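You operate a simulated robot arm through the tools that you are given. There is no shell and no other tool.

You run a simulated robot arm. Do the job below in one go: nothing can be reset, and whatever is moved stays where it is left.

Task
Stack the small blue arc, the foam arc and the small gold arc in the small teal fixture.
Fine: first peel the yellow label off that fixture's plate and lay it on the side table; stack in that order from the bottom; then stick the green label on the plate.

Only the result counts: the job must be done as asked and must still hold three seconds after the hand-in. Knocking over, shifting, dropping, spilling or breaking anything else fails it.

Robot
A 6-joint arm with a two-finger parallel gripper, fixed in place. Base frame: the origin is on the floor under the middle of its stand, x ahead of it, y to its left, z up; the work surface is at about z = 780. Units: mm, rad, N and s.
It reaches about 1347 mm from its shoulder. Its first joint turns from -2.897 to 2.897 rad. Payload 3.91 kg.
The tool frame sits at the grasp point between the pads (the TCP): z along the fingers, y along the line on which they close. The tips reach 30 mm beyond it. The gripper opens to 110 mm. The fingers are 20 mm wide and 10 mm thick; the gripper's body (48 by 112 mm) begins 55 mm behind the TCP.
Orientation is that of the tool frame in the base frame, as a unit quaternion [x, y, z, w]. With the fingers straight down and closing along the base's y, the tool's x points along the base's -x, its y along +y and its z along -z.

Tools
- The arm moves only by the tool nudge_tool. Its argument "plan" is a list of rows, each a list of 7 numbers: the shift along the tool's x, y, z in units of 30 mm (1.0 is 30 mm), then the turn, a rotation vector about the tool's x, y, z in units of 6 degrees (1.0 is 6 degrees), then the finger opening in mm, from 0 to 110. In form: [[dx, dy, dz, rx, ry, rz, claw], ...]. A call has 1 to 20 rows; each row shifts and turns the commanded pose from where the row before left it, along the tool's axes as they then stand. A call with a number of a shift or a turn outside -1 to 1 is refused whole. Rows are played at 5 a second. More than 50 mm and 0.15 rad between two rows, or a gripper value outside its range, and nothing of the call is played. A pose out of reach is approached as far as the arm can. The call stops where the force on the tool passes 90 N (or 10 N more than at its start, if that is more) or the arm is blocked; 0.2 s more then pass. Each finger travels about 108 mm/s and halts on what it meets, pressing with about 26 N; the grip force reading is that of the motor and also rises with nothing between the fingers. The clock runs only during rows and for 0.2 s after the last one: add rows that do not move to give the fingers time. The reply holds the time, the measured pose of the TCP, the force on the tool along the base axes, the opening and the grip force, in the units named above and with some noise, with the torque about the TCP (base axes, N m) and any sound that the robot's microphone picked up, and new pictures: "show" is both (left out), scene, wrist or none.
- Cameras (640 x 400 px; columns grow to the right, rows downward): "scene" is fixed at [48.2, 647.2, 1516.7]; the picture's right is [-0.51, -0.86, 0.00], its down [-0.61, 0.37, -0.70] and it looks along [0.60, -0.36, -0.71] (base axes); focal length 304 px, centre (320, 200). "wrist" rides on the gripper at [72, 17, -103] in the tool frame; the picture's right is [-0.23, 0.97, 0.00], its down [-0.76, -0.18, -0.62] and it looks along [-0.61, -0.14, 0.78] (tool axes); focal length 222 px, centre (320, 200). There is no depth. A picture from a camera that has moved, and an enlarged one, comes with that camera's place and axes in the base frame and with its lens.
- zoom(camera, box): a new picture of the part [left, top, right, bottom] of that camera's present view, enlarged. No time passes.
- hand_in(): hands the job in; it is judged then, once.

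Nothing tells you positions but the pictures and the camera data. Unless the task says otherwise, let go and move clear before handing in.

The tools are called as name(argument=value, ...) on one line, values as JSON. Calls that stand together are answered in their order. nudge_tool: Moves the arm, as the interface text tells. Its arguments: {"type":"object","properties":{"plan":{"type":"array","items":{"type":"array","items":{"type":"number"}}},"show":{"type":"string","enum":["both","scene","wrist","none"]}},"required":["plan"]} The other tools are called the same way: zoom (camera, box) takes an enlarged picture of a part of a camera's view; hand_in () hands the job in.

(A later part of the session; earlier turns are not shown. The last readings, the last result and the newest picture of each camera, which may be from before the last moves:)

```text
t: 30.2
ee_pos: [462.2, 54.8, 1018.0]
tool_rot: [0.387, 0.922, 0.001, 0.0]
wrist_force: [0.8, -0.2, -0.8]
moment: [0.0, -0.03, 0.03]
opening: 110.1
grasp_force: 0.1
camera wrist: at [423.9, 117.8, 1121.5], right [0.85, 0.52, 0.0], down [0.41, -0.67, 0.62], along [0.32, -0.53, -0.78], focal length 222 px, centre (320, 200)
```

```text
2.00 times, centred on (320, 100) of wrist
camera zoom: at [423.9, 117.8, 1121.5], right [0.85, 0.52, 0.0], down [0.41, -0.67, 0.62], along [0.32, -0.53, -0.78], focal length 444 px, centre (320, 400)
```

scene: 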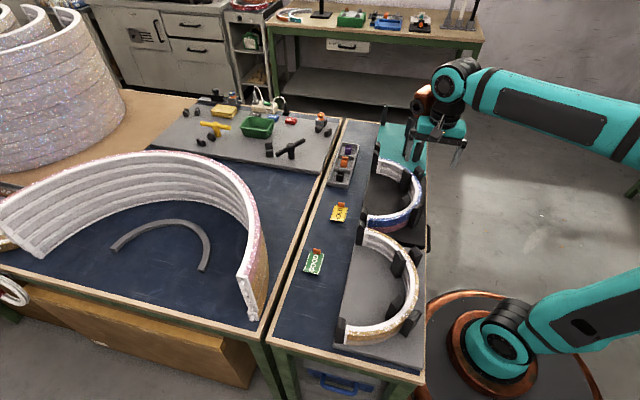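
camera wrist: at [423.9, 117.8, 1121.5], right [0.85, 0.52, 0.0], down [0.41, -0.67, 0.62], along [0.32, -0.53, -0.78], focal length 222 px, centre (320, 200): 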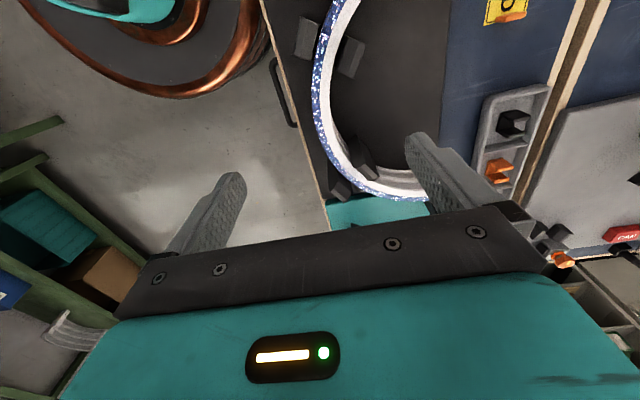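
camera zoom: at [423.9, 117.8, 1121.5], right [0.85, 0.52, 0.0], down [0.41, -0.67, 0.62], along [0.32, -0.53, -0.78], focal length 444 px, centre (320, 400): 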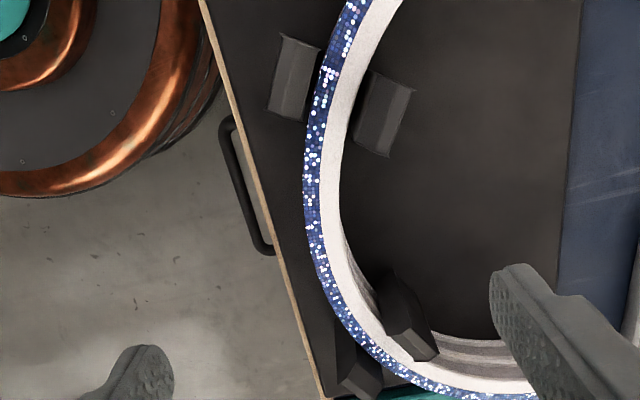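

The blue arc's ring is visible: outer radius about 149 mm, wall about 21 mm, top at z ≈ 870, centred near (579, 137). To get the exact offset to the teal fixture, I'll go 315 mm along the table from this pose and compare the post positions.

nudge_tool(plan=[[-1, 0, 0, 0, 0, 0, 110], [-1, 0, 0, 0, 0, 0, 110], [-1, 0, 0, 0, 0, 0, 110], [-1, 0, 0, 0, 0, 0, 110], [-1, 0, 0, 0, 0, 0, 110], [-1, 0, 0, 0, 0, 0, 110], [-1, 0, 0, 0, 0, 0, 110], [-1, 0, 0, 0, 0, 0, 110], [-1, 0, 0, 0, 0, 0, 110], [-1, 0, 0, 0, 0, 0, 110], [-0.5, 0, 0, 0, 0, 0, 110], [0, 0, 0, 0, 0, 0, 110], [0, 0, 0, 0, 0, 0, 110]])

zoom(camera="wrist", box=[160, 0, 480, 200])

```text
t: 33.0
ee_pos: [685.6, -170.2, 1017.7]
tool_rot: [0.388, 0.922, 0.002, 0.001]
wrist_force: [-0.2, -0.2, -0.4]
moment: [0.0, -0.02, 0.02]
opening: 109.8
grasp_force: 0.1
camera wrist: at [646.0, -107.6, 1121.4], right [0.85, 0.52, 0.0], down [0.41, -0.67, 0.62], along [0.32, -0.53, -0.78], focal length 222 px, centre (320, 200)
```

scene: 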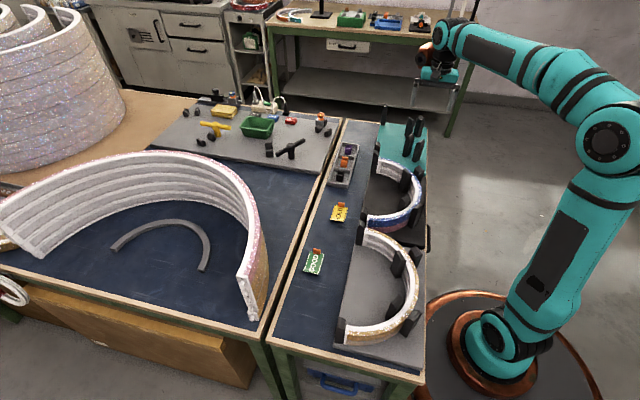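
wrist: 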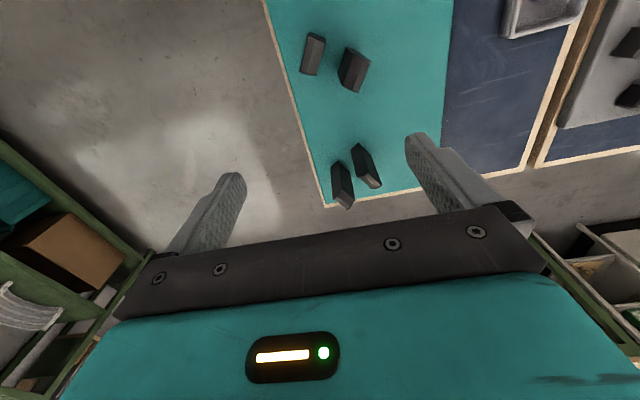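

```text
2.00 times, centred on (320, 100) of wrist
camera zoom: at [646.0, -107.6, 1121.4], right [0.85, 0.52, 0.0], down [0.41, -0.67, 0.62], along [0.32, -0.53, -0.78], focal length 444 px, centre (320, 400)
```

zoom: 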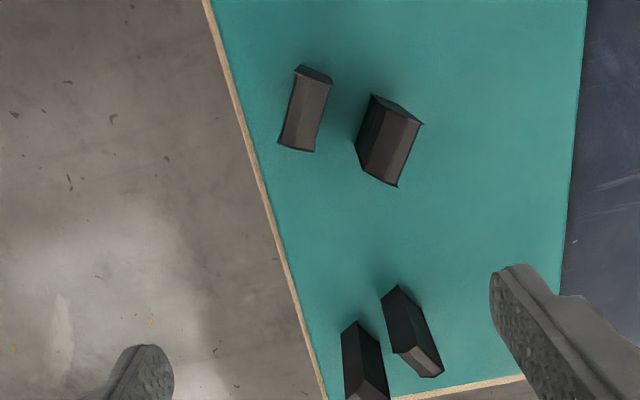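

The teal posts appear slightly further along than the black fixture's did, so the pitch is about 330 mm rather than 315. I'll shift by that difference and take precise zooms for comparison.

nudge_tool(plan=[[-0.44, 0.06, 0, 0, 0, 0, 110], [0, 0, 0, 0, 0, 0, 110], [0, 0, 0, 0, 0, 0, 110], [0, 0, 0, 0, 0, 0, 110]], show="wrist")

zoom(camera="wrist", box=[280, 0, 400, 75])

zoom(camera="wrist", box=[300, 125, 420, 200])

```text
t: 34.0
ee_pos: [694.2, -177.2, 1018.5]
tool_rot: [0.388, 0.922, 0.001, 0.0]
wrist_force: [0.0, 0.8, 0.4]
moment: [0.0, -0.04, 0.0]
opening: 110.0
grasp_force: 0.0
camera wrist: at [655.3, -114.4, 1121.6], right [0.85, 0.52, 0.0], down [0.41, -0.67, 0.62], along [0.32, -0.53, -0.78], focal length 222 px, centre (320, 200)
```

wrist: 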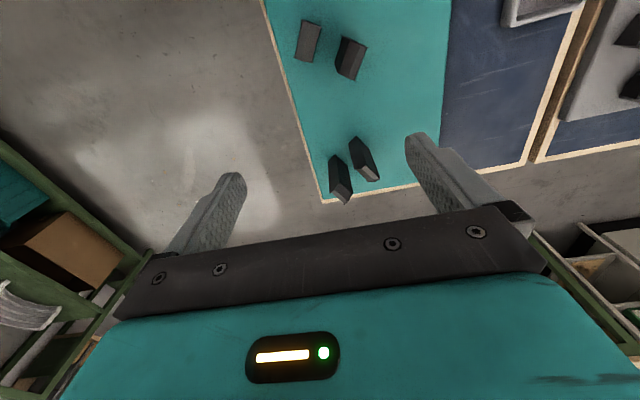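

```text
5.33 times, centred on (340, 38) of wrist
camera zoom: at [655.3, -114.4, 1121.6], right [0.85, 0.52, 0.0], down [0.41, -0.67, 0.62], along [0.32, -0.53, -0.78], focal length 1185 px, centre (213, 1067)
```

zoom: 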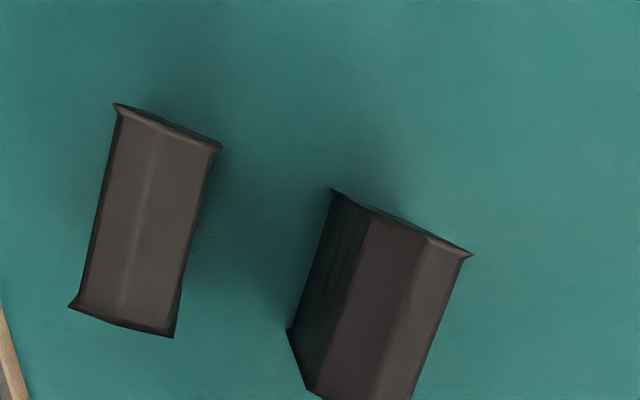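

```text
5.33 times, centred on (360, 162) of wrist
camera zoom: at [655.3, -114.4, 1121.6], right [0.85, 0.52, 0.0], down [0.41, -0.67, 0.62], along [0.32, -0.53, -0.78], focal length 1185 px, centre (107, 400)
```

zoom: 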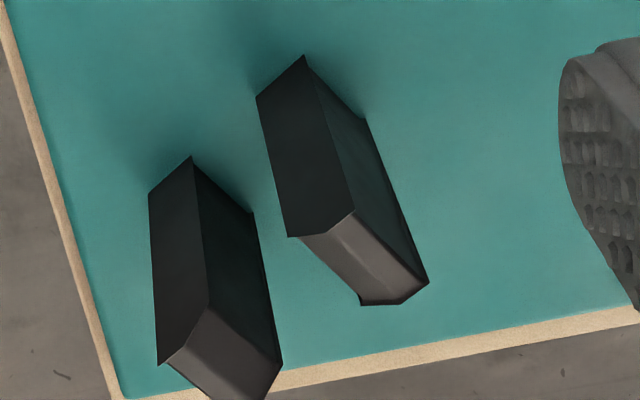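

I have the reference view of the teal posts. Now I return by exactly the same commanded offset to the blue arc and compare the same zoom boxes.

nudge_tool(plan=[[1, -0.06, 0, 0, 0, 0, 110], [1, 0, 0, 0, 0, 0, 110], [1, 0, 0, 0, 0, 0, 110], [1, 0, 0, 0, 0, 0, 110], [1, 0, 0, 0, 0, 0, 110], [1, 0, 0, 0, 0, 0, 110], [1, 0, 0, 0, 0, 0, 110], [1, 0, 0, 0, 0, 0, 110], [1, 0, 0, 0, 0, 0, 110], [1, 0, 0, 0, 0, 0, 110], [0.94, 0, 0, 0, 0, 0, 110], [0, 0, 0, 0, 0, 0, 110], [0, 0, 0, 0, 0, 0, 110], [0, 0, 0, 0, 0, 0, 110]], show="wrist")

zoom(camera="wrist", box=[280, 0, 400, 75])

zoom(camera="wrist", box=[300, 125, 420, 200])

```text
t: 37.0
ee_pos: [462.9, 55.2, 1016.5]
tool_rot: [0.388, 0.922, 0.0, 0.0]
wrist_force: [0.1, 0.1, 0.6]
moment: [-0.02, -0.02, -0.02]
opening: 109.8
grasp_force: 0.1
camera wrist: at [424.1, 118.8, 1120.2], right [0.85, 0.52, 0.0], down [0.41, -0.67, 0.62], along [0.32, -0.53, -0.78], focal length 222 px, centre (320, 200)
```

wrist: 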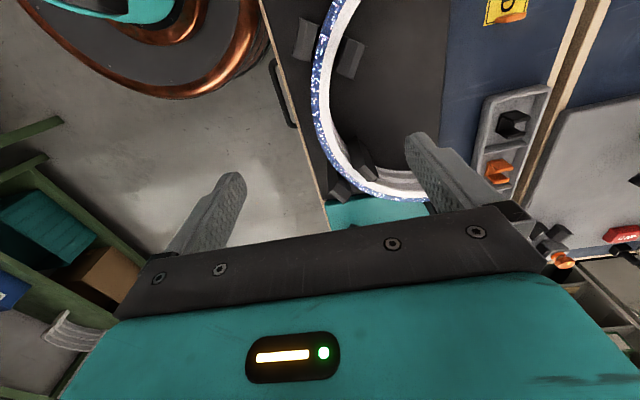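

```text
5.33 times, centred on (340, 38) of wrist
camera zoom: at [424.1, 118.8, 1120.2], right [0.85, 0.52, 0.0], down [0.41, -0.67, 0.62], along [0.32, -0.53, -0.78], focal length 1185 px, centre (213, 1067)
```

zoom: 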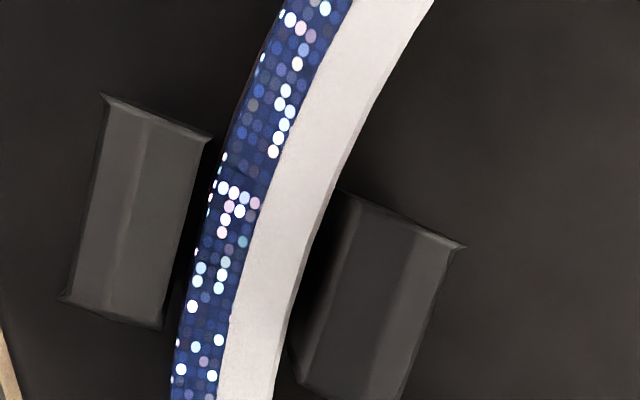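

```text
5.33 times, centred on (360, 162) of wrist
camera zoom: at [424.1, 118.8, 1120.2], right [0.85, 0.52, 0.0], down [0.41, -0.67, 0.62], along [0.32, -0.53, -0.78], focal length 1185 px, centre (107, 400)
```

zoom: 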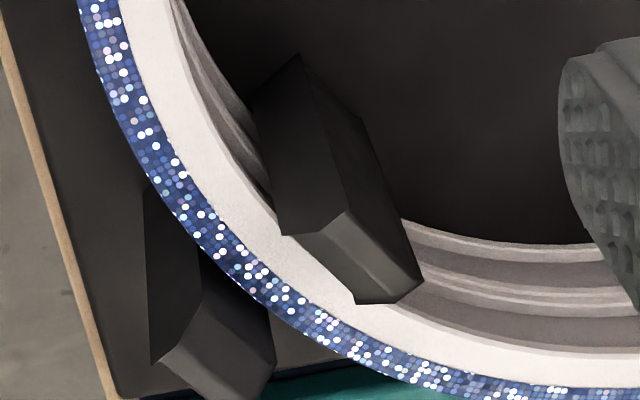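

The teal and black post patterns match to within ~1.5 mm, so the offset is well known. Next I check the wall's exact position at the apex before descending.

zoom(camera="wrist", box=[270, 75, 390, 150])

zoom(camera="scene", box=[355, 150, 435, 240])

```text
5.33 times, centred on (330, 112) of wrist
camera zoom: at [424.1, 118.8, 1120.2], right [0.85, 0.52, 0.0], down [0.41, -0.67, 0.62], along [0.32, -0.53, -0.78], focal length 1185 px, centre (267, 667)
```

zoom: 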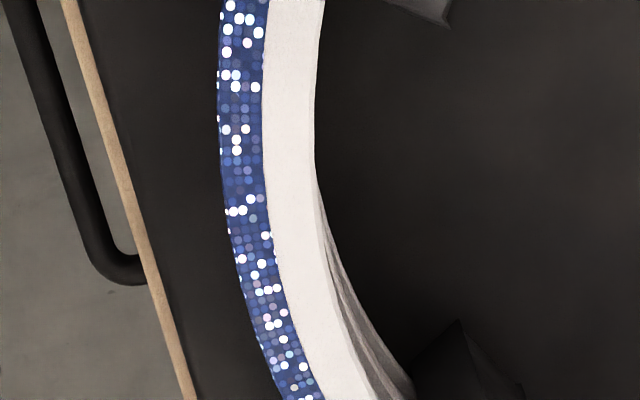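

```text
4.44 times, centred on (395, 195) of scene
camera zoom: at [48.2, 647.2, 1516.7], right [-0.51, -0.86, 0.0], down [-0.61, 0.37, -0.7], along [0.6, -0.36, -0.71], focal length 1352 px, centre (-13, 222)
```

zoom: 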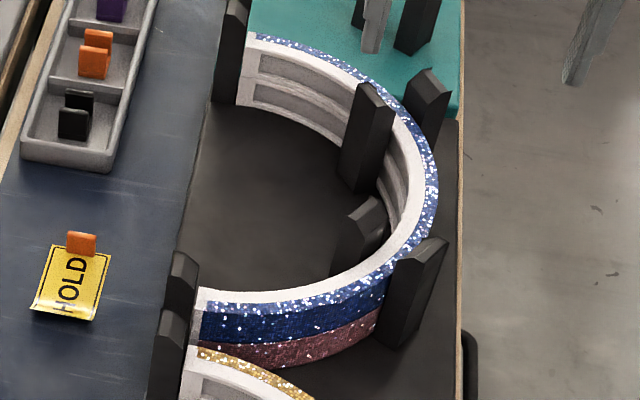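

zoom(camera="scene", box=[370, 205, 410, 235])

zoom(camera="scene", box=[335, 310, 385, 350])

zoom(camera="scene", box=[375, 150, 415, 180])

```text
13.33 times, centred on (390, 220) of scene
camera zoom: at [48.2, 647.2, 1516.7], right [-0.51, -0.86, 0.0], down [-0.61, 0.37, -0.7], along [0.6, -0.36, -0.71], focal length 4058 px, centre (-613, -67)
```

zoom: 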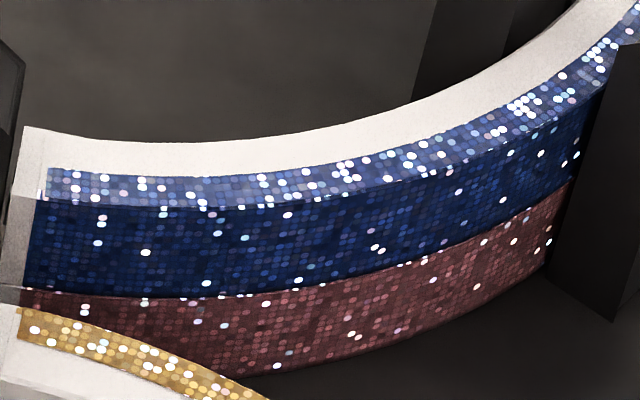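

```text
10.00 times, centred on (360, 330) of scene
camera zoom: at [48.2, 647.2, 1516.7], right [-0.51, -0.86, 0.0], down [-0.61, 0.37, -0.7], along [0.6, -0.36, -0.71], focal length 3043 px, centre (-80, -1100)
```

zoom: 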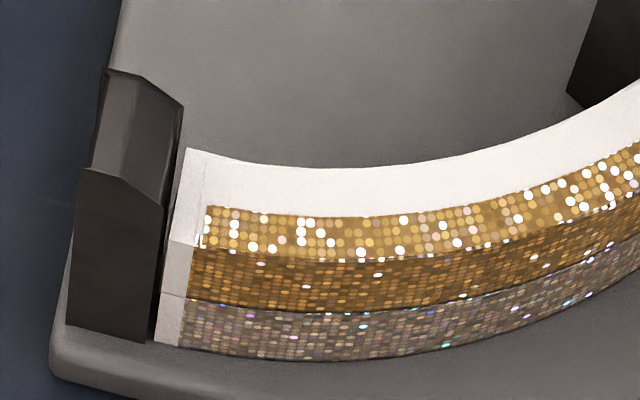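

```text
13.33 times, centred on (395, 165) of scene
camera zoom: at [48.2, 647.2, 1516.7], right [-0.51, -0.86, 0.0], down [-0.61, 0.37, -0.7], along [0.6, -0.36, -0.71], focal length 4058 px, centre (-680, 667)
```

zoom: 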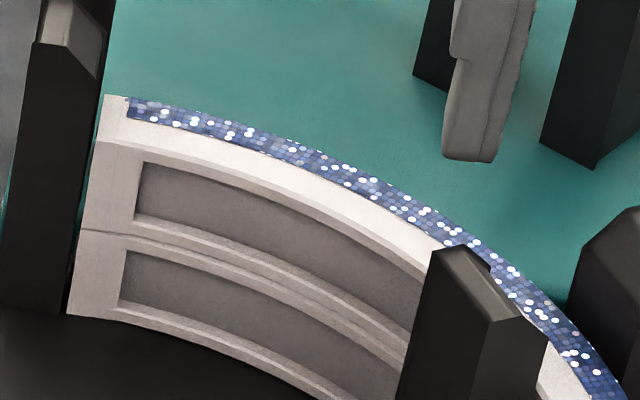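

Each arc turns out to be about 30 mm tall, so the blue/pink joint is at z ≈ 831 and the blue top at z ≈ 861. I'll descend around the apex to just above gripping height and check the fingertip against that joint.

nudge_tool(plan=[[-0.63, 0, 0.6, 0, 0, 0, 80], [0, 0, 0.9, 0, 0, 0, 60], [0, 0, 0.9, 0, 0, 0, 60], [0, 0, 0.9, 0, 0, 0, 60], [0, 0, 0.8, 0, 0, 0, 60], [0, 0, 0.5, 0, 0, 0, 60], [0, 0, 0, 0, 0, 0, 60], [0, 0, 0, 0, 0, 0, 60]])

zoom(camera="scene", box=[380, 160, 440, 205])

zoom(camera="wrist", box=[200, 60, 440, 210])

```text
t: 38.8
ee_pos: [476.0, 42.6, 881.3]
tool_rot: [0.388, 0.922, 0.0, 0.0]
wrist_force: [-0.3, 0.4, 0.7]
moment: [0.0, 0.0, 0.01]
opening: 60.0
grasp_force: 0.0
camera wrist: at [437.6, 104.6, 983.9], right [0.85, 0.52, 0.0], down [0.41, -0.67, 0.62], along [0.32, -0.53, -0.78], focal length 222 px, centre (320, 200)
```

scene: 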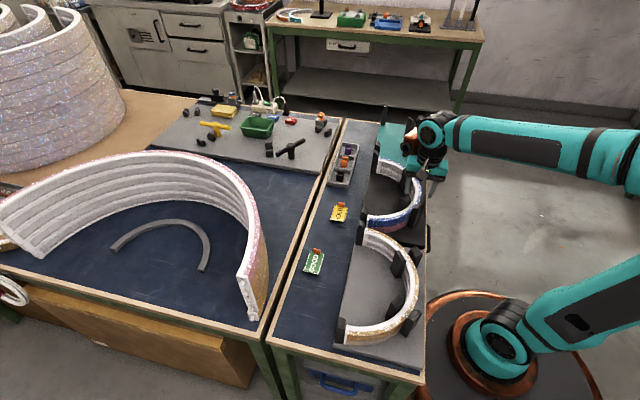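
wrist: 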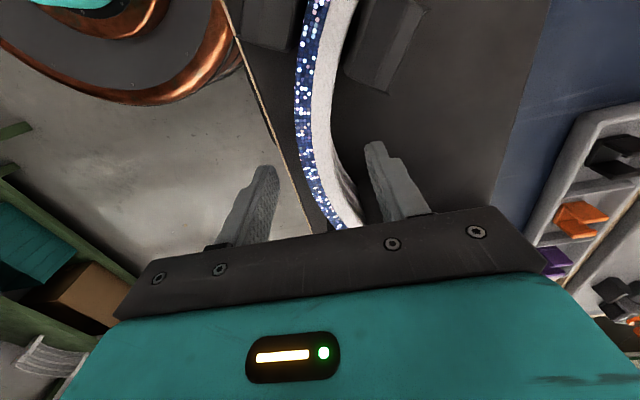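

```text
8.89 times, centred on (410, 182) of scene
camera zoom: at [48.2, 647.2, 1516.7], right [-0.51, -0.86, 0.0], down [-0.61, 0.37, -0.7], along [0.6, -0.36, -0.71], focal length 2705 px, centre (-480, 356)
```

zoom: 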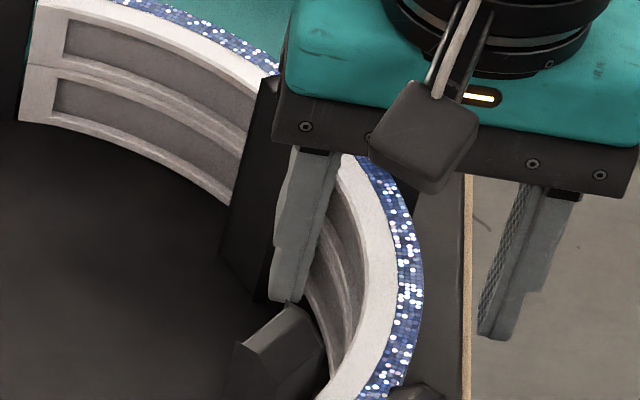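

```text
2.67 times, centred on (320, 135) of wrist
camera zoom: at [437.6, 104.6, 983.9], right [0.85, 0.52, 0.0], down [0.41, -0.67, 0.62], along [0.32, -0.53, -0.78], focal length 592 px, centre (320, 373)
```

zoom: 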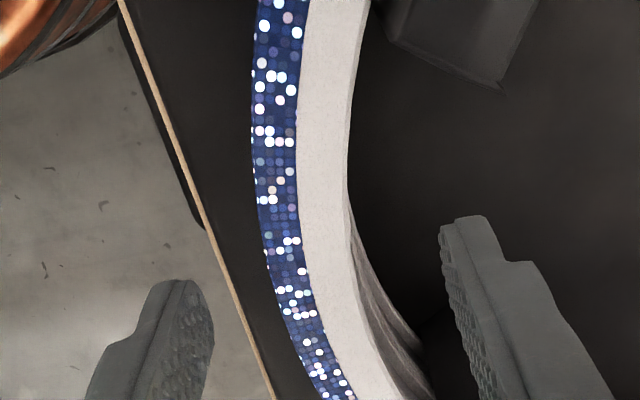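

The wall is centred between the fingers. I'll go down to gripping height (fingertips ~3 mm above the joint) and inspect.

nudge_tool(plan=[[0, 0, 0.3, 0, 0, 0, 60], [0, 0, 0.25, 0, 0, 0, 50], [0, 0, 0, 0, 0, 0, 44], [0, 0, 0, 0, 0, 0, 40]], show="wrist")

zoom(camera="scene", box=[390, 165, 430, 195])

zoom(camera="wrist", box=[240, 85, 400, 185])

```text
t: 39.8
ee_pos: [475.7, 40.9, 865.0]
tool_rot: [0.387, 0.922, 0.0, 0.0]
wrist_force: [0.2, 0.3, -0.7]
moment: [0.0, -0.03, -0.02]
opening: 40.1
grasp_force: 0.1
camera wrist: at [437.7, 104.6, 967.9], right [0.85, 0.52, 0.0], down [0.41, -0.67, 0.62], along [0.32, -0.53, -0.78], focal length 222 px, centre (320, 200)
```

wrist: 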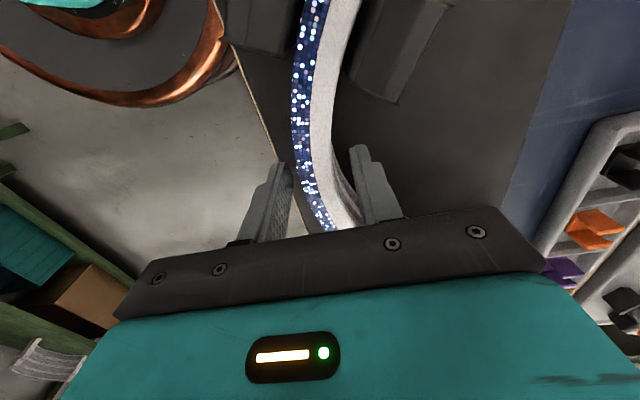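

```text
13.33 times, centred on (410, 180) of scene
camera zoom: at [48.2, 647.2, 1516.7], right [-0.51, -0.86, 0.0], down [-0.61, 0.37, -0.7], along [0.6, -0.36, -0.71], focal length 4058 px, centre (-880, 467)
```

zoom: 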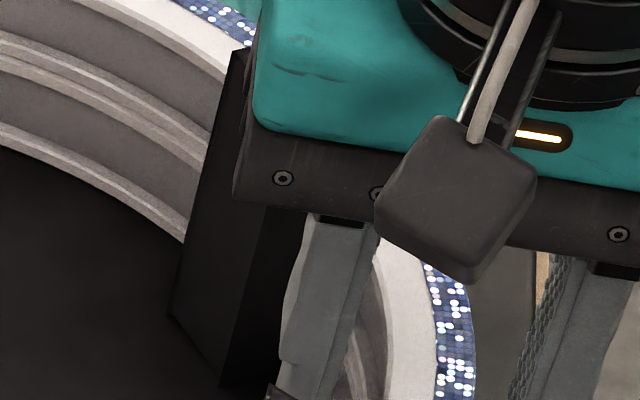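

```text
4.00 times, centred on (320, 135) of wrist
camera zoom: at [437.7, 104.6, 967.9], right [0.85, 0.52, 0.0], down [0.41, -0.67, 0.62], along [0.32, -0.53, -0.78], focal length 888 px, centre (320, 460)
```

zoom: 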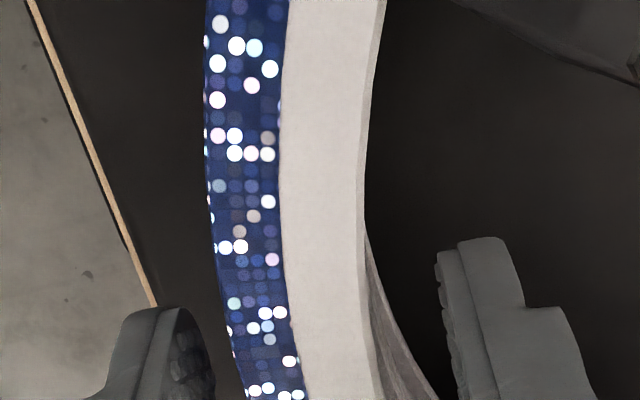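

zoom(camera="scene", box=[395, 180, 435, 210])

zoom(camera="wrist", box=[260, 130, 400, 230])

```text
13.33 times, centred on (415, 195) of scene
camera zoom: at [48.2, 647.2, 1516.7], right [-0.51, -0.86, 0.0], down [-0.61, 0.37, -0.7], along [0.6, -0.36, -0.71], focal length 4058 px, centre (-947, 267)
```

zoom: 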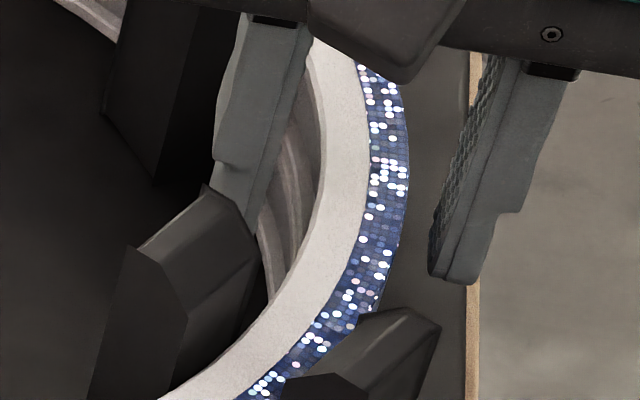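

```text
4.00 times, centred on (330, 180) of wrist
camera zoom: at [437.7, 104.6, 967.9], right [0.85, 0.52, 0.0], down [0.41, -0.67, 0.62], along [0.32, -0.53, -0.78], focal length 888 px, centre (280, 280)
```

zoom: 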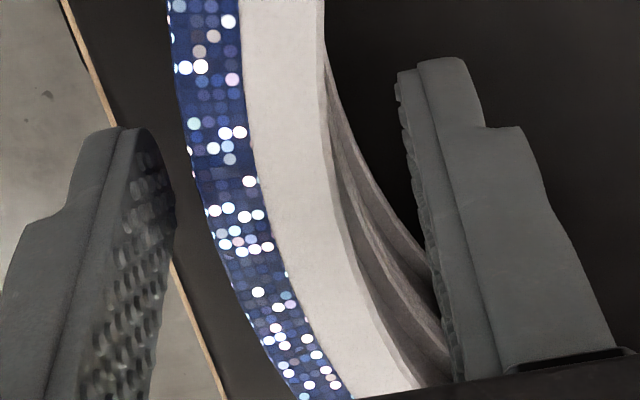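

Alignment looks good. Close on the blue arc, then lift slowly by ~12 mm to verify only the blue comes up.

nudge_tool(plan=[[0, 0, 0, 0, 0, 0, 30], [0, 0, 0, 0, 0, 0, 10], [0, 0, 0, 0, 0, 0, 0], [0, 0, 0, 0, 0, 0, 0], [0, 0, 0, 0, 0, 0, 0]], show="wrist")

zoom(camera="scene", box=[355, 150, 435, 240])

```text
t: 41.0
ee_pos: [477.6, 41.0, 864.0]
tool_rot: [0.387, 0.922, 0.002, -0.001]
wrist_force: [0.0, 0.9, -0.1]
moment: [0.04, 0.03, 0.11]
opening: 20.7
grasp_force: 25.6
camera wrist: at [437.7, 104.6, 968.0], right [0.85, 0.52, 0.0], down [0.41, -0.67, 0.62], along [0.32, -0.53, -0.78], focal length 222 px, centre (320, 200)
```

wrist: 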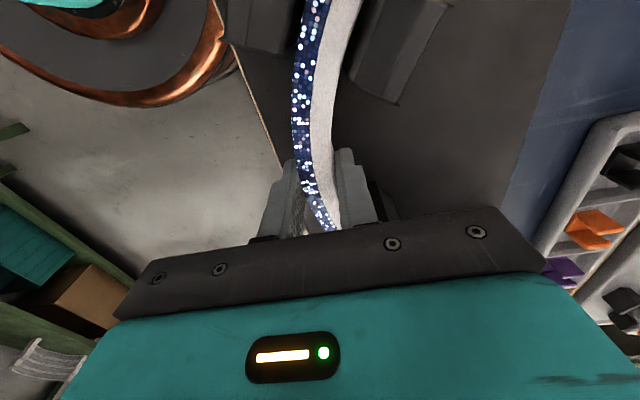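

```text
4.44 times, centred on (395, 195) of scene
camera zoom: at [48.2, 647.2, 1516.7], right [-0.51, -0.86, 0.0], down [-0.61, 0.37, -0.7], along [0.6, -0.36, -0.71], focal length 1352 px, centre (-13, 222)
```

zoom: 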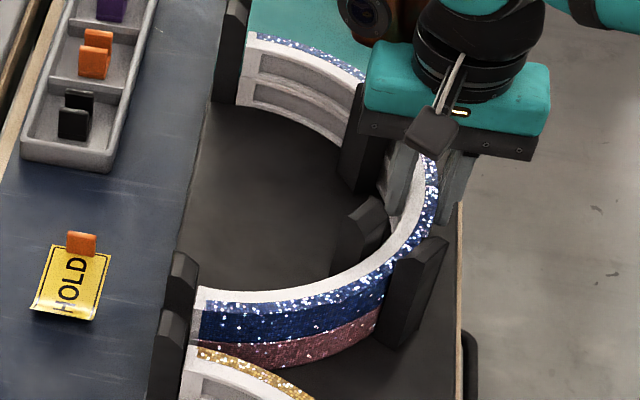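

Gripped at 20.7 mm opening. Lift gently 12 mm and look.

nudge_tool(plan=[[0, 0, -0.1, 0, 0, 0, 0], [0, 0, -0.1, 0, 0, 0, 0], [0, 0, -0.1, 0, 0, 0, 0], [0, 0, -0.1, 0, 0, 0, 0], [0, 0, 0, 0, 0, 0, 0]], show="wrist")

zoom(camera="scene", box=[355, 150, 435, 240])

zoom(camera="scene", box=[370, 205, 410, 235])

```text
t: 42.2
ee_pos: [475.7, 40.4, 876.2]
tool_rot: [0.387, 0.922, 0.001, 0.001]
wrist_force: [-0.6, 0.1, -1.6]
moment: [-0.07, 0.08, 0.02]
opening: 20.7
grasp_force: 25.7
camera wrist: at [437.7, 104.1, 979.1], right [0.85, 0.52, 0.0], down [0.41, -0.67, 0.62], along [0.32, -0.53, -0.78], focal length 222 px, centre (320, 200)
```

wrist: 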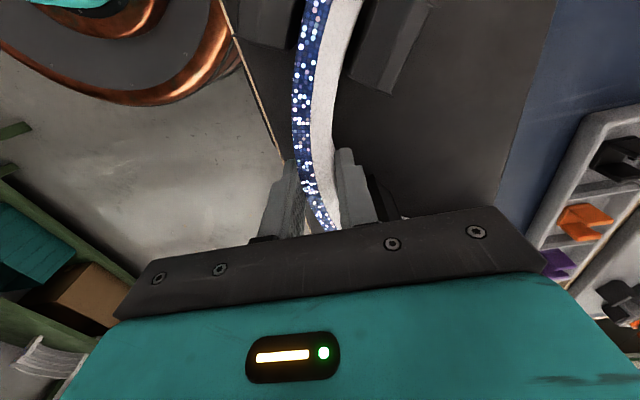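

```text
4.44 times, centred on (395, 195) of scene
camera zoom: at [48.2, 647.2, 1516.7], right [-0.51, -0.86, 0.0], down [-0.61, 0.37, -0.7], along [0.6, -0.36, -0.71], focal length 1352 px, centre (-13, 222)
```

zoom: 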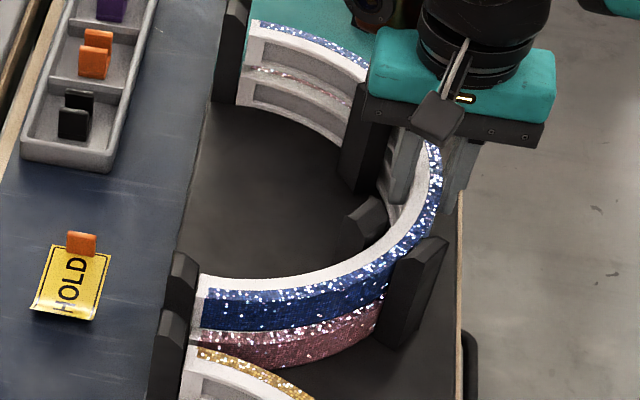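

```text
13.33 times, centred on (390, 220) of scene
camera zoom: at [48.2, 647.2, 1516.7], right [-0.51, -0.86, 0.0], down [-0.61, 0.37, -0.7], along [0.6, -0.36, -0.71], focal length 4058 px, centre (-613, -67)
```

zoom: 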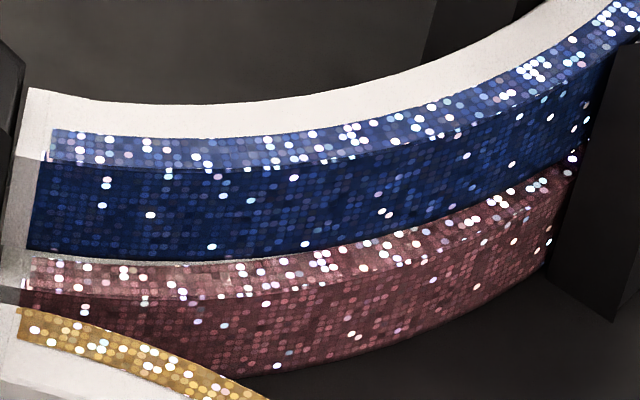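

Only the blue arc rises and it stays level. I'll lift until its underside just clears the post tops and take a reference picture of the posts from here.

nudge_tool(plan=[[0, 0, -0.3, 0, 0, 0, 0], [0, 0, -0.5, 0, 0, 0, 0], [0, 0, -0.5, 0, 0, 0, 0], [0, 0, -0.5, 0, 0, 0, 0], [0, 0, 0, 0, 0, 0, 0], [0, 0, 0, 0, 0, 0, 0]], show="wrist")

zoom(camera="wrist", box=[230, 0, 470, 150])

zoom(camera="scene", box=[340, 120, 440, 240])

```text
t: 43.6
ee_pos: [474.8, 40.6, 930.5]
tool_rot: [0.387, 0.922, 0.0, 0.0]
wrist_force: [0.3, -0.5, -1.8]
moment: [-0.09, 0.06, -0.01]
opening: 20.7
grasp_force: 25.8
camera wrist: at [437.0, 103.7, 1033.8], right [0.85, 0.52, 0.0], down [0.41, -0.67, 0.62], along [0.32, -0.53, -0.78], focal length 222 px, centre (320, 200)
```

wrist: 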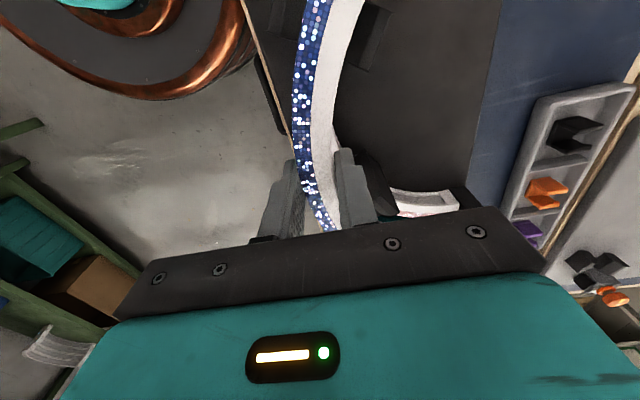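

```text
2.67 times, centred on (350, 75) of wrist
camera zoom: at [437.0, 103.7, 1033.8], right [0.85, 0.52, 0.0], down [0.41, -0.67, 0.62], along [0.32, -0.53, -0.78], focal length 592 px, centre (240, 533)
```

zoom: 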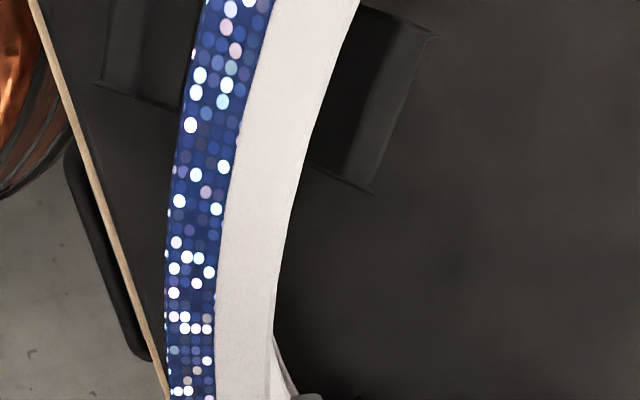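

```text
3.33 times, centred on (390, 180) of scene
camera zoom: at [48.2, 647.2, 1516.7], right [-0.51, -0.86, 0.0], down [-0.61, 0.37, -0.7], along [0.6, -0.36, -0.71], focal length 1014 px, centre (87, 267)
```

zoom: 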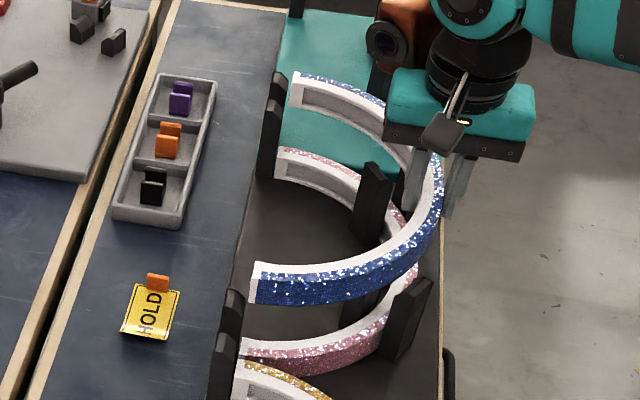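

Blue is well clear and level. Now raise a bit more, translate by the calibrated offset (~329 mm along the table, +3 mm across) to above the teal fixture, and compare the posts at the same height.

nudge_tool(plan=[[0, 0, -0.6, 0, 0, 0, 0], [0, 0, -0.6, 0, 0, 0, 0], [-0.998, 0.0093, 0, 0, 0, 0, 0], [-0.998, 0.0093, 0, 0, 0, 0, 0], [-0.998, 0.0093, 0, 0, 0, 0, 0], [-0.998, 0.0093, 0, 0, 0, 0, 0], [-0.998, 0.0093, 0, 0, 0, 0, 0], [-0.998, 0.0093, 0, 0, 0, 0, 0], [-0.998, 0.0093, 0, 0, 0, 0, 0], [-0.998, 0.0093, 0, 0, 0, 0, 0], [-0.998, 0.0093, 0, 0, 0, 0, 0], [-0.998, 0.0093, 0, 0, 0, 0, 0], [-0.998, 0.0093, 0, 0, 0, 0, 0], [0, 0, 0, 0, 0, 0, 0], [0, 0, 0.6, 0, 0, 0, 0], [0, 0, 0.6, 0, 0, 0, 0], [0, 0, 0, 0, 0, 0, 0], [0, 0, 0, 0, 0, 0, 0]], show="wrist")

zoom(camera="wrist", box=[230, 0, 470, 150])

zoom(camera="scene", box=[340, 80, 440, 200])

```text
t: 47.4
ee_pos: [708.9, -190.0, 927.8]
tool_rot: [0.387, 0.922, 0.0, 0.0]
wrist_force: [0.4, -1.5, -1.0]
moment: [-0.1, 0.06, -0.01]
opening: 21.0
grasp_force: 26.0
camera wrist: at [670.3, -127.2, 1032.2], right [0.85, 0.52, 0.0], down [0.41, -0.67, 0.62], along [0.32, -0.53, -0.78], focal length 222 px, centre (320, 200)
```

wrist: 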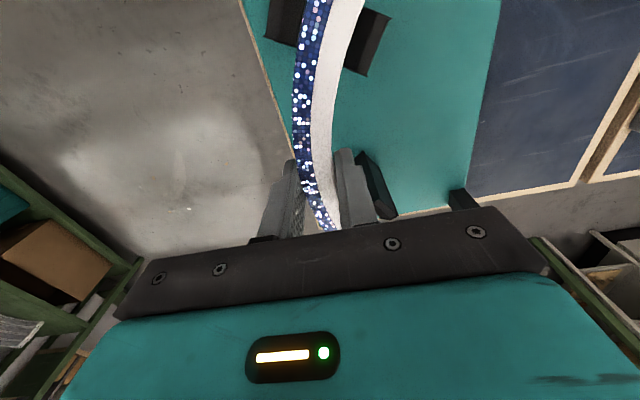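

```text
2.67 times, centred on (350, 75) of wrist
camera zoom: at [670.3, -127.2, 1032.2], right [0.85, 0.52, 0.0], down [0.41, -0.67, 0.62], along [0.32, -0.53, -0.78], focal length 592 px, centre (240, 533)
```

zoom: 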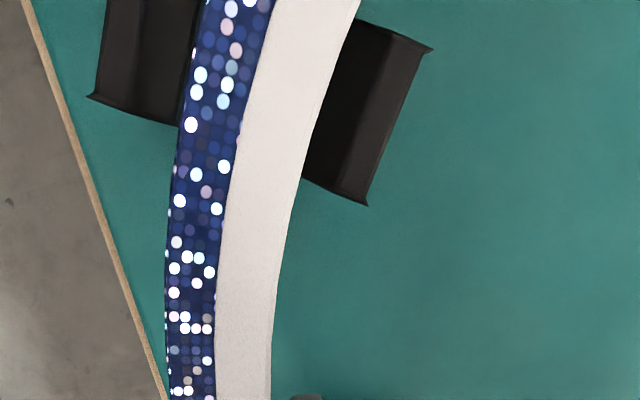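

```text
3.33 times, centred on (390, 140) of scene
camera zoom: at [48.2, 647.2, 1516.7], right [-0.51, -0.86, 0.0], down [-0.61, 0.37, -0.7], along [0.6, -0.36, -0.71], focal length 1014 px, centre (87, 400)
```

zoom: 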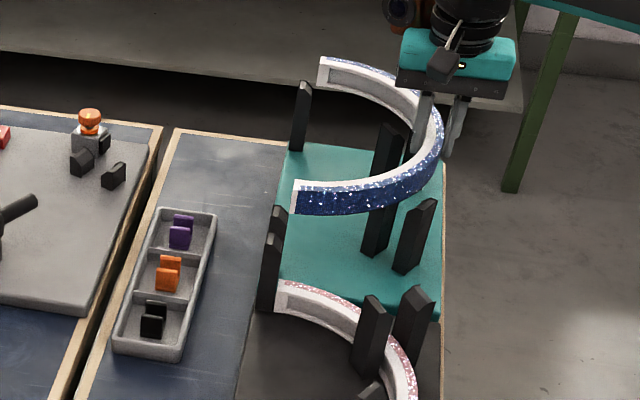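

The post offset shows I need ~1.7 mm further along and ~1.6 mm back across. I'll apply that correction and re-compare.

nudge_tool(plan=[[-0.057, -0.055, 0, 0, 0, 0, 0], [0, 0, 0, 0, 0, 0, 0], [0, 0, 0, 0, 0, 0, 0], [0, 0, 0, 0, 0, 0, 0]], show="none")

zoom(camera="wrist", box=[230, 0, 470, 150])

```text
t: 48.4
ee_pos: [709.4, -193.0, 928.7]
tool_rot: [0.389, 0.921, 0.001, 0.0]
wrist_force: [-0.4, 0.3, -2.6]
moment: [-0.08, 0.06, -0.01]
opening: 20.9
grasp_force: 25.9
```

```text
2.67 times, centred on (350, 75) of wrist
camera zoom: at [670.6, -129.8, 1032.6], right [0.85, 0.52, 0.0], down [0.41, -0.67, 0.62], along [0.32, -0.53, -0.78], focal length 592 px, centre (240, 533)
```

zoom: 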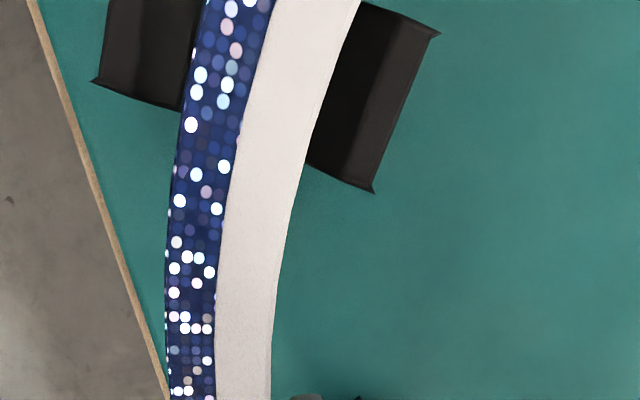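

The posts now line up with the reference view. I'll lower the blue arc into the teal slot in small steps while watching the force.

nudge_tool(plan=[[0, 0, 0.25, 0, 0, 0, 0], [0, 0, 0.25, 0, 0, 0, 0], [0, 0, 0.25, 0, 0, 0, 0], [0, 0, 0.25, 0, 0, 0, 0], [0, 0, 0, 0, 0, 0, 0]], show="wrist")

zoom(camera="scene", box=[350, 85, 440, 185])

zoom(camera="wrist", box=[230, 0, 470, 150])

```text
t: 49.6
ee_pos: [709.4, -195.0, 898.9]
tool_rot: [0.387, 0.922, 0.001, 0.0]
wrist_force: [-0.2, -0.8, -1.9]
moment: [-0.06, 0.08, -0.03]
opening: 20.7
grasp_force: 25.7
camera wrist: at [670.7, -130.9, 1003.1], right [0.85, 0.52, 0.0], down [0.41, -0.67, 0.62], along [0.32, -0.53, -0.78], focal length 222 px, centre (320, 200)
```

wrist: 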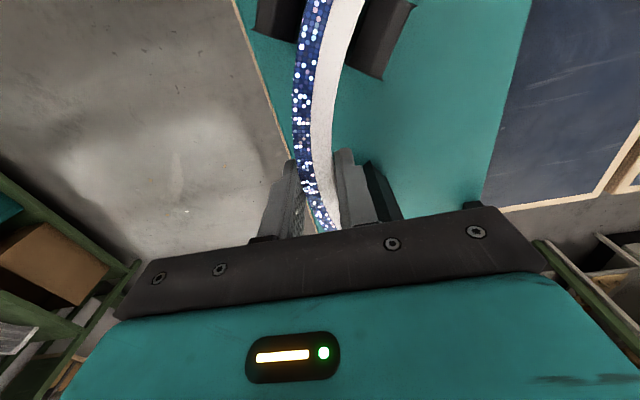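

```text
4.00 times, centred on (395, 135) of scene
camera zoom: at [48.2, 647.2, 1516.7], right [-0.51, -0.86, 0.0], down [-0.61, 0.37, -0.7], along [0.6, -0.36, -0.71], focal length 1217 px, centre (20, 460)
```

zoom: 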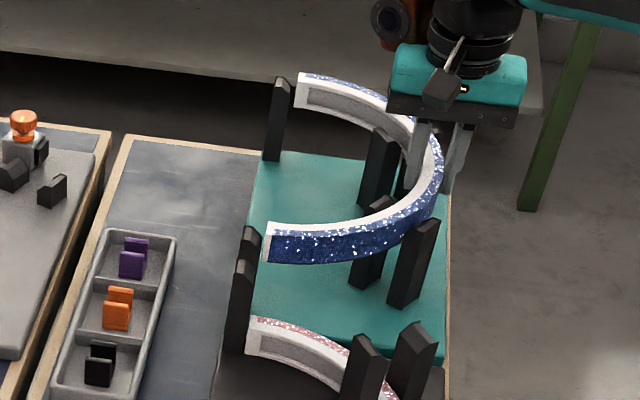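

```text
2.67 times, centred on (350, 75) of wrist
camera zoom: at [670.7, -130.9, 1003.1], right [0.85, 0.52, 0.0], down [0.41, -0.67, 0.62], along [0.32, -0.53, -0.78], focal length 592 px, centre (240, 533)
```

zoom: 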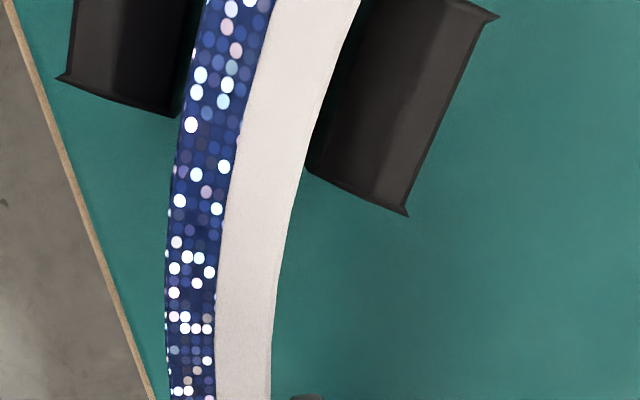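

It's inside the posts with no side force. Continue down.

nudge_tool(plan=[[0, 0, 0.3, 0, 0, 0, 0], [0, 0, 0.3, 0, 0, 0, 0], [0, 0, 0.3, 0, 0, 0, 0], [0, 0, 0.3, 0, 0, 0, 0], [0, 0, 0.3, 0, 0, 0, 0], [0, 0, 0.3, 0, 0, 0, 0], [0, 0, 0, 0, 0, 0, 0]], show="wrist")

zoom(camera="scene", box=[350, 85, 440, 185])

```text
t: 51.2
ee_pos: [708.4, -195.1, 844.1]
tool_rot: [0.387, 0.922, 0.0, 0.0]
wrist_force: [1.0, 1.6, -2.3]
moment: [-0.02, 0.08, 0.08]
opening: 20.6
grasp_force: 25.9
camera wrist: at [670.4, -131.7, 948.0], right [0.85, 0.52, 0.0], down [0.41, -0.67, 0.62], along [0.32, -0.53, -0.78], focal length 222 px, centre (320, 200)
```

wrist: 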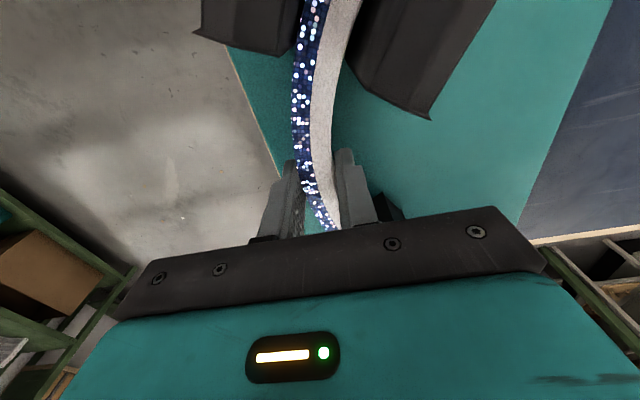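

```text
4.00 times, centred on (395, 135) of scene
camera zoom: at [48.2, 647.2, 1516.7], right [-0.51, -0.86, 0.0], down [-0.61, 0.37, -0.7], along [0.6, -0.36, -0.71], focal length 1217 px, centre (20, 460)
```

zoom: 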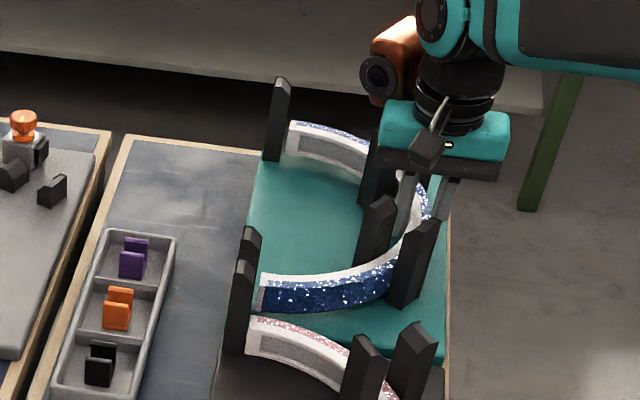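

Nearly seated (about 10 mm to go). Small final steps.

nudge_tool(plan=[[0, 0, 0.1, 0, 0, 0, 0], [0, 0, 0.1, 0, 0, 0, 0], [0, 0, 0.07, 0, 0, 0, 0], [0, 0, 0, 0, 0, 0, 0]], show="none")

zoom(camera="scene", box=[370, 125, 410, 165])

```text
t: 52.2
ee_pos: [708.1, -193.2, 837.0]
tool_rot: [0.388, 0.922, 0.0, 0.0]
wrist_force: [0.2, 0.3, -2.6]
moment: [-0.07, 0.07, -0.02]
opening: 21.0
grasp_force: 26.2
```

```text
10.00 times, centred on (390, 145) of scene
camera zoom: at [48.2, 647.2, 1516.7], right [-0.51, -0.86, 0.0], down [-0.61, 0.37, -0.7], along [0.6, -0.36, -0.71], focal length 3043 px, centre (-380, 750)
```

zoom: 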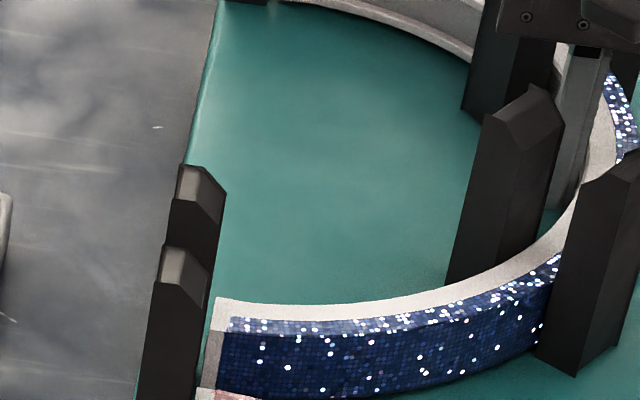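

nudge_tool(plan=[[0, 0, 0.05, 0, 0, 0, 0], [0, 0, 0.05, 0, 0, 0, 0], [0, 0, 0, 0, 0, 0, 0]], show="none")

zoom(camera="scene", box=[370, 135, 410, 175])

```text
t: 53.0
ee_pos: [709.0, -195.2, 833.4]
tool_rot: [0.388, 0.922, 0.001, 0.0]
wrist_force: [0.9, -0.8, -1.9]
moment: [-0.04, 0.09, 0.03]
opening: 20.7
grasp_force: 25.5
```

```text
10.00 times, centred on (390, 155) of scene
camera zoom: at [48.2, 647.2, 1516.7], right [-0.51, -0.86, 0.0], down [-0.61, 0.37, -0.7], along [0.6, -0.36, -0.71], focal length 3043 px, centre (-380, 650)
```

zoom: 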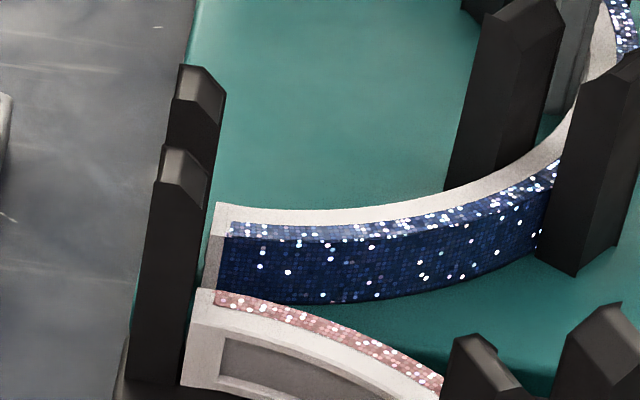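

nudge_tool(plan=[[0, 0, 0.05, 0, 0, 0, 0], [0, 0, 0, 0, 0, 0, 0], [0, 0, 0, 0, 0, 0, 0]], show="none")

zoom(camera="scene", box=[395, 115, 435, 155])

```text
t: 53.8
ee_pos: [708.8, -193.2, 834.2]
tool_rot: [0.387, 0.922, 0.0, 0.0]
wrist_force: [-1.1, 1.6, 21.8]
moment: [0.0, 0.09, 0.08]
opening: 20.7
grasp_force: 26.2
```

```text
10.00 times, centred on (415, 135) of scene
camera zoom: at [48.2, 647.2, 1516.7], right [-0.51, -0.86, 0.0], down [-0.61, 0.37, -0.7], along [0.6, -0.36, -0.71], focal length 3043 px, centre (-630, 850)
```

zoom: 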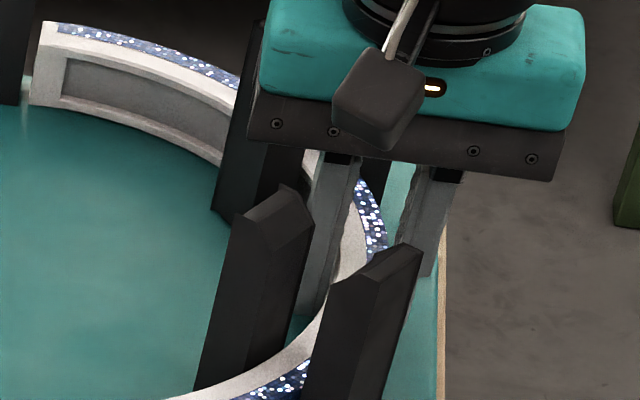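

Contact (22 N) — the arc is seated on the plate. Relax the push slightly and open the fingers.

nudge_tool(plan=[[0, 0, -0.04, 0, 0, 0, 0], [0, 0, 0, 0, 0, 0, 24], [0, 0, 0, 0, 0, 0, 32], [0, 0, 0, 0, 0, 0, 44], [0, 0, 0, 0, 0, 0, 44]], show="wrist")

zoom(camera="scene", box=[360, 100, 440, 180])

```text
t: 55.0
ee_pos: [708.6, -195.3, 834.4]
tool_rot: [0.388, 0.922, 0.0, 0.0]
wrist_force: [-0.4, -0.5, -0.6]
moment: [0.0, 0.01, 0.01]
opening: 44.2
grasp_force: 0.1
camera wrist: at [670.3, -131.5, 937.7], right [0.85, 0.52, 0.0], down [0.41, -0.67, 0.62], along [0.32, -0.53, -0.78], focal length 222 px, centre (320, 200)
```

wrist: 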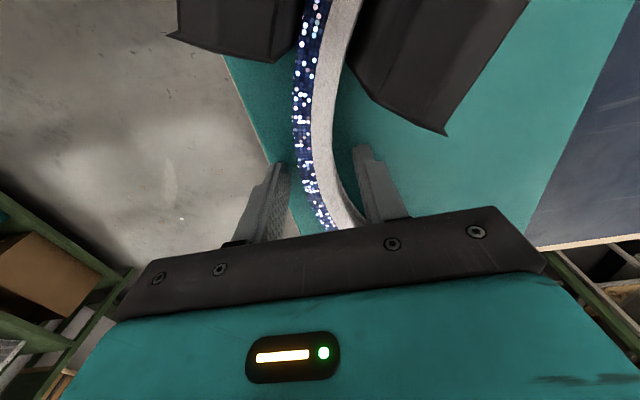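

```text
5.00 times, centred on (400, 140) of scene
camera zoom: at [48.2, 647.2, 1516.7], right [-0.51, -0.86, 0.0], down [-0.61, 0.37, -0.7], along [0.6, -0.36, -0.71], focal length 1522 px, centre (-80, 500)
```

zoom: 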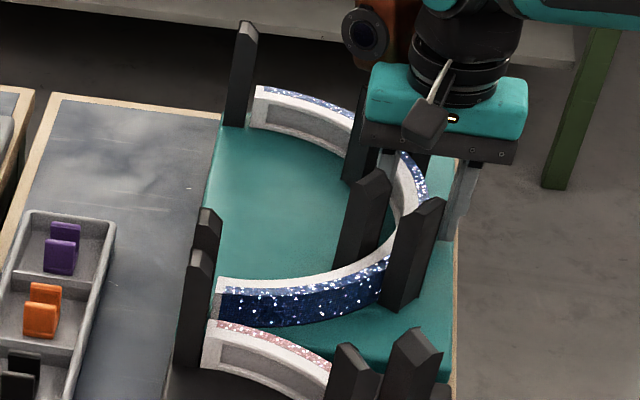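

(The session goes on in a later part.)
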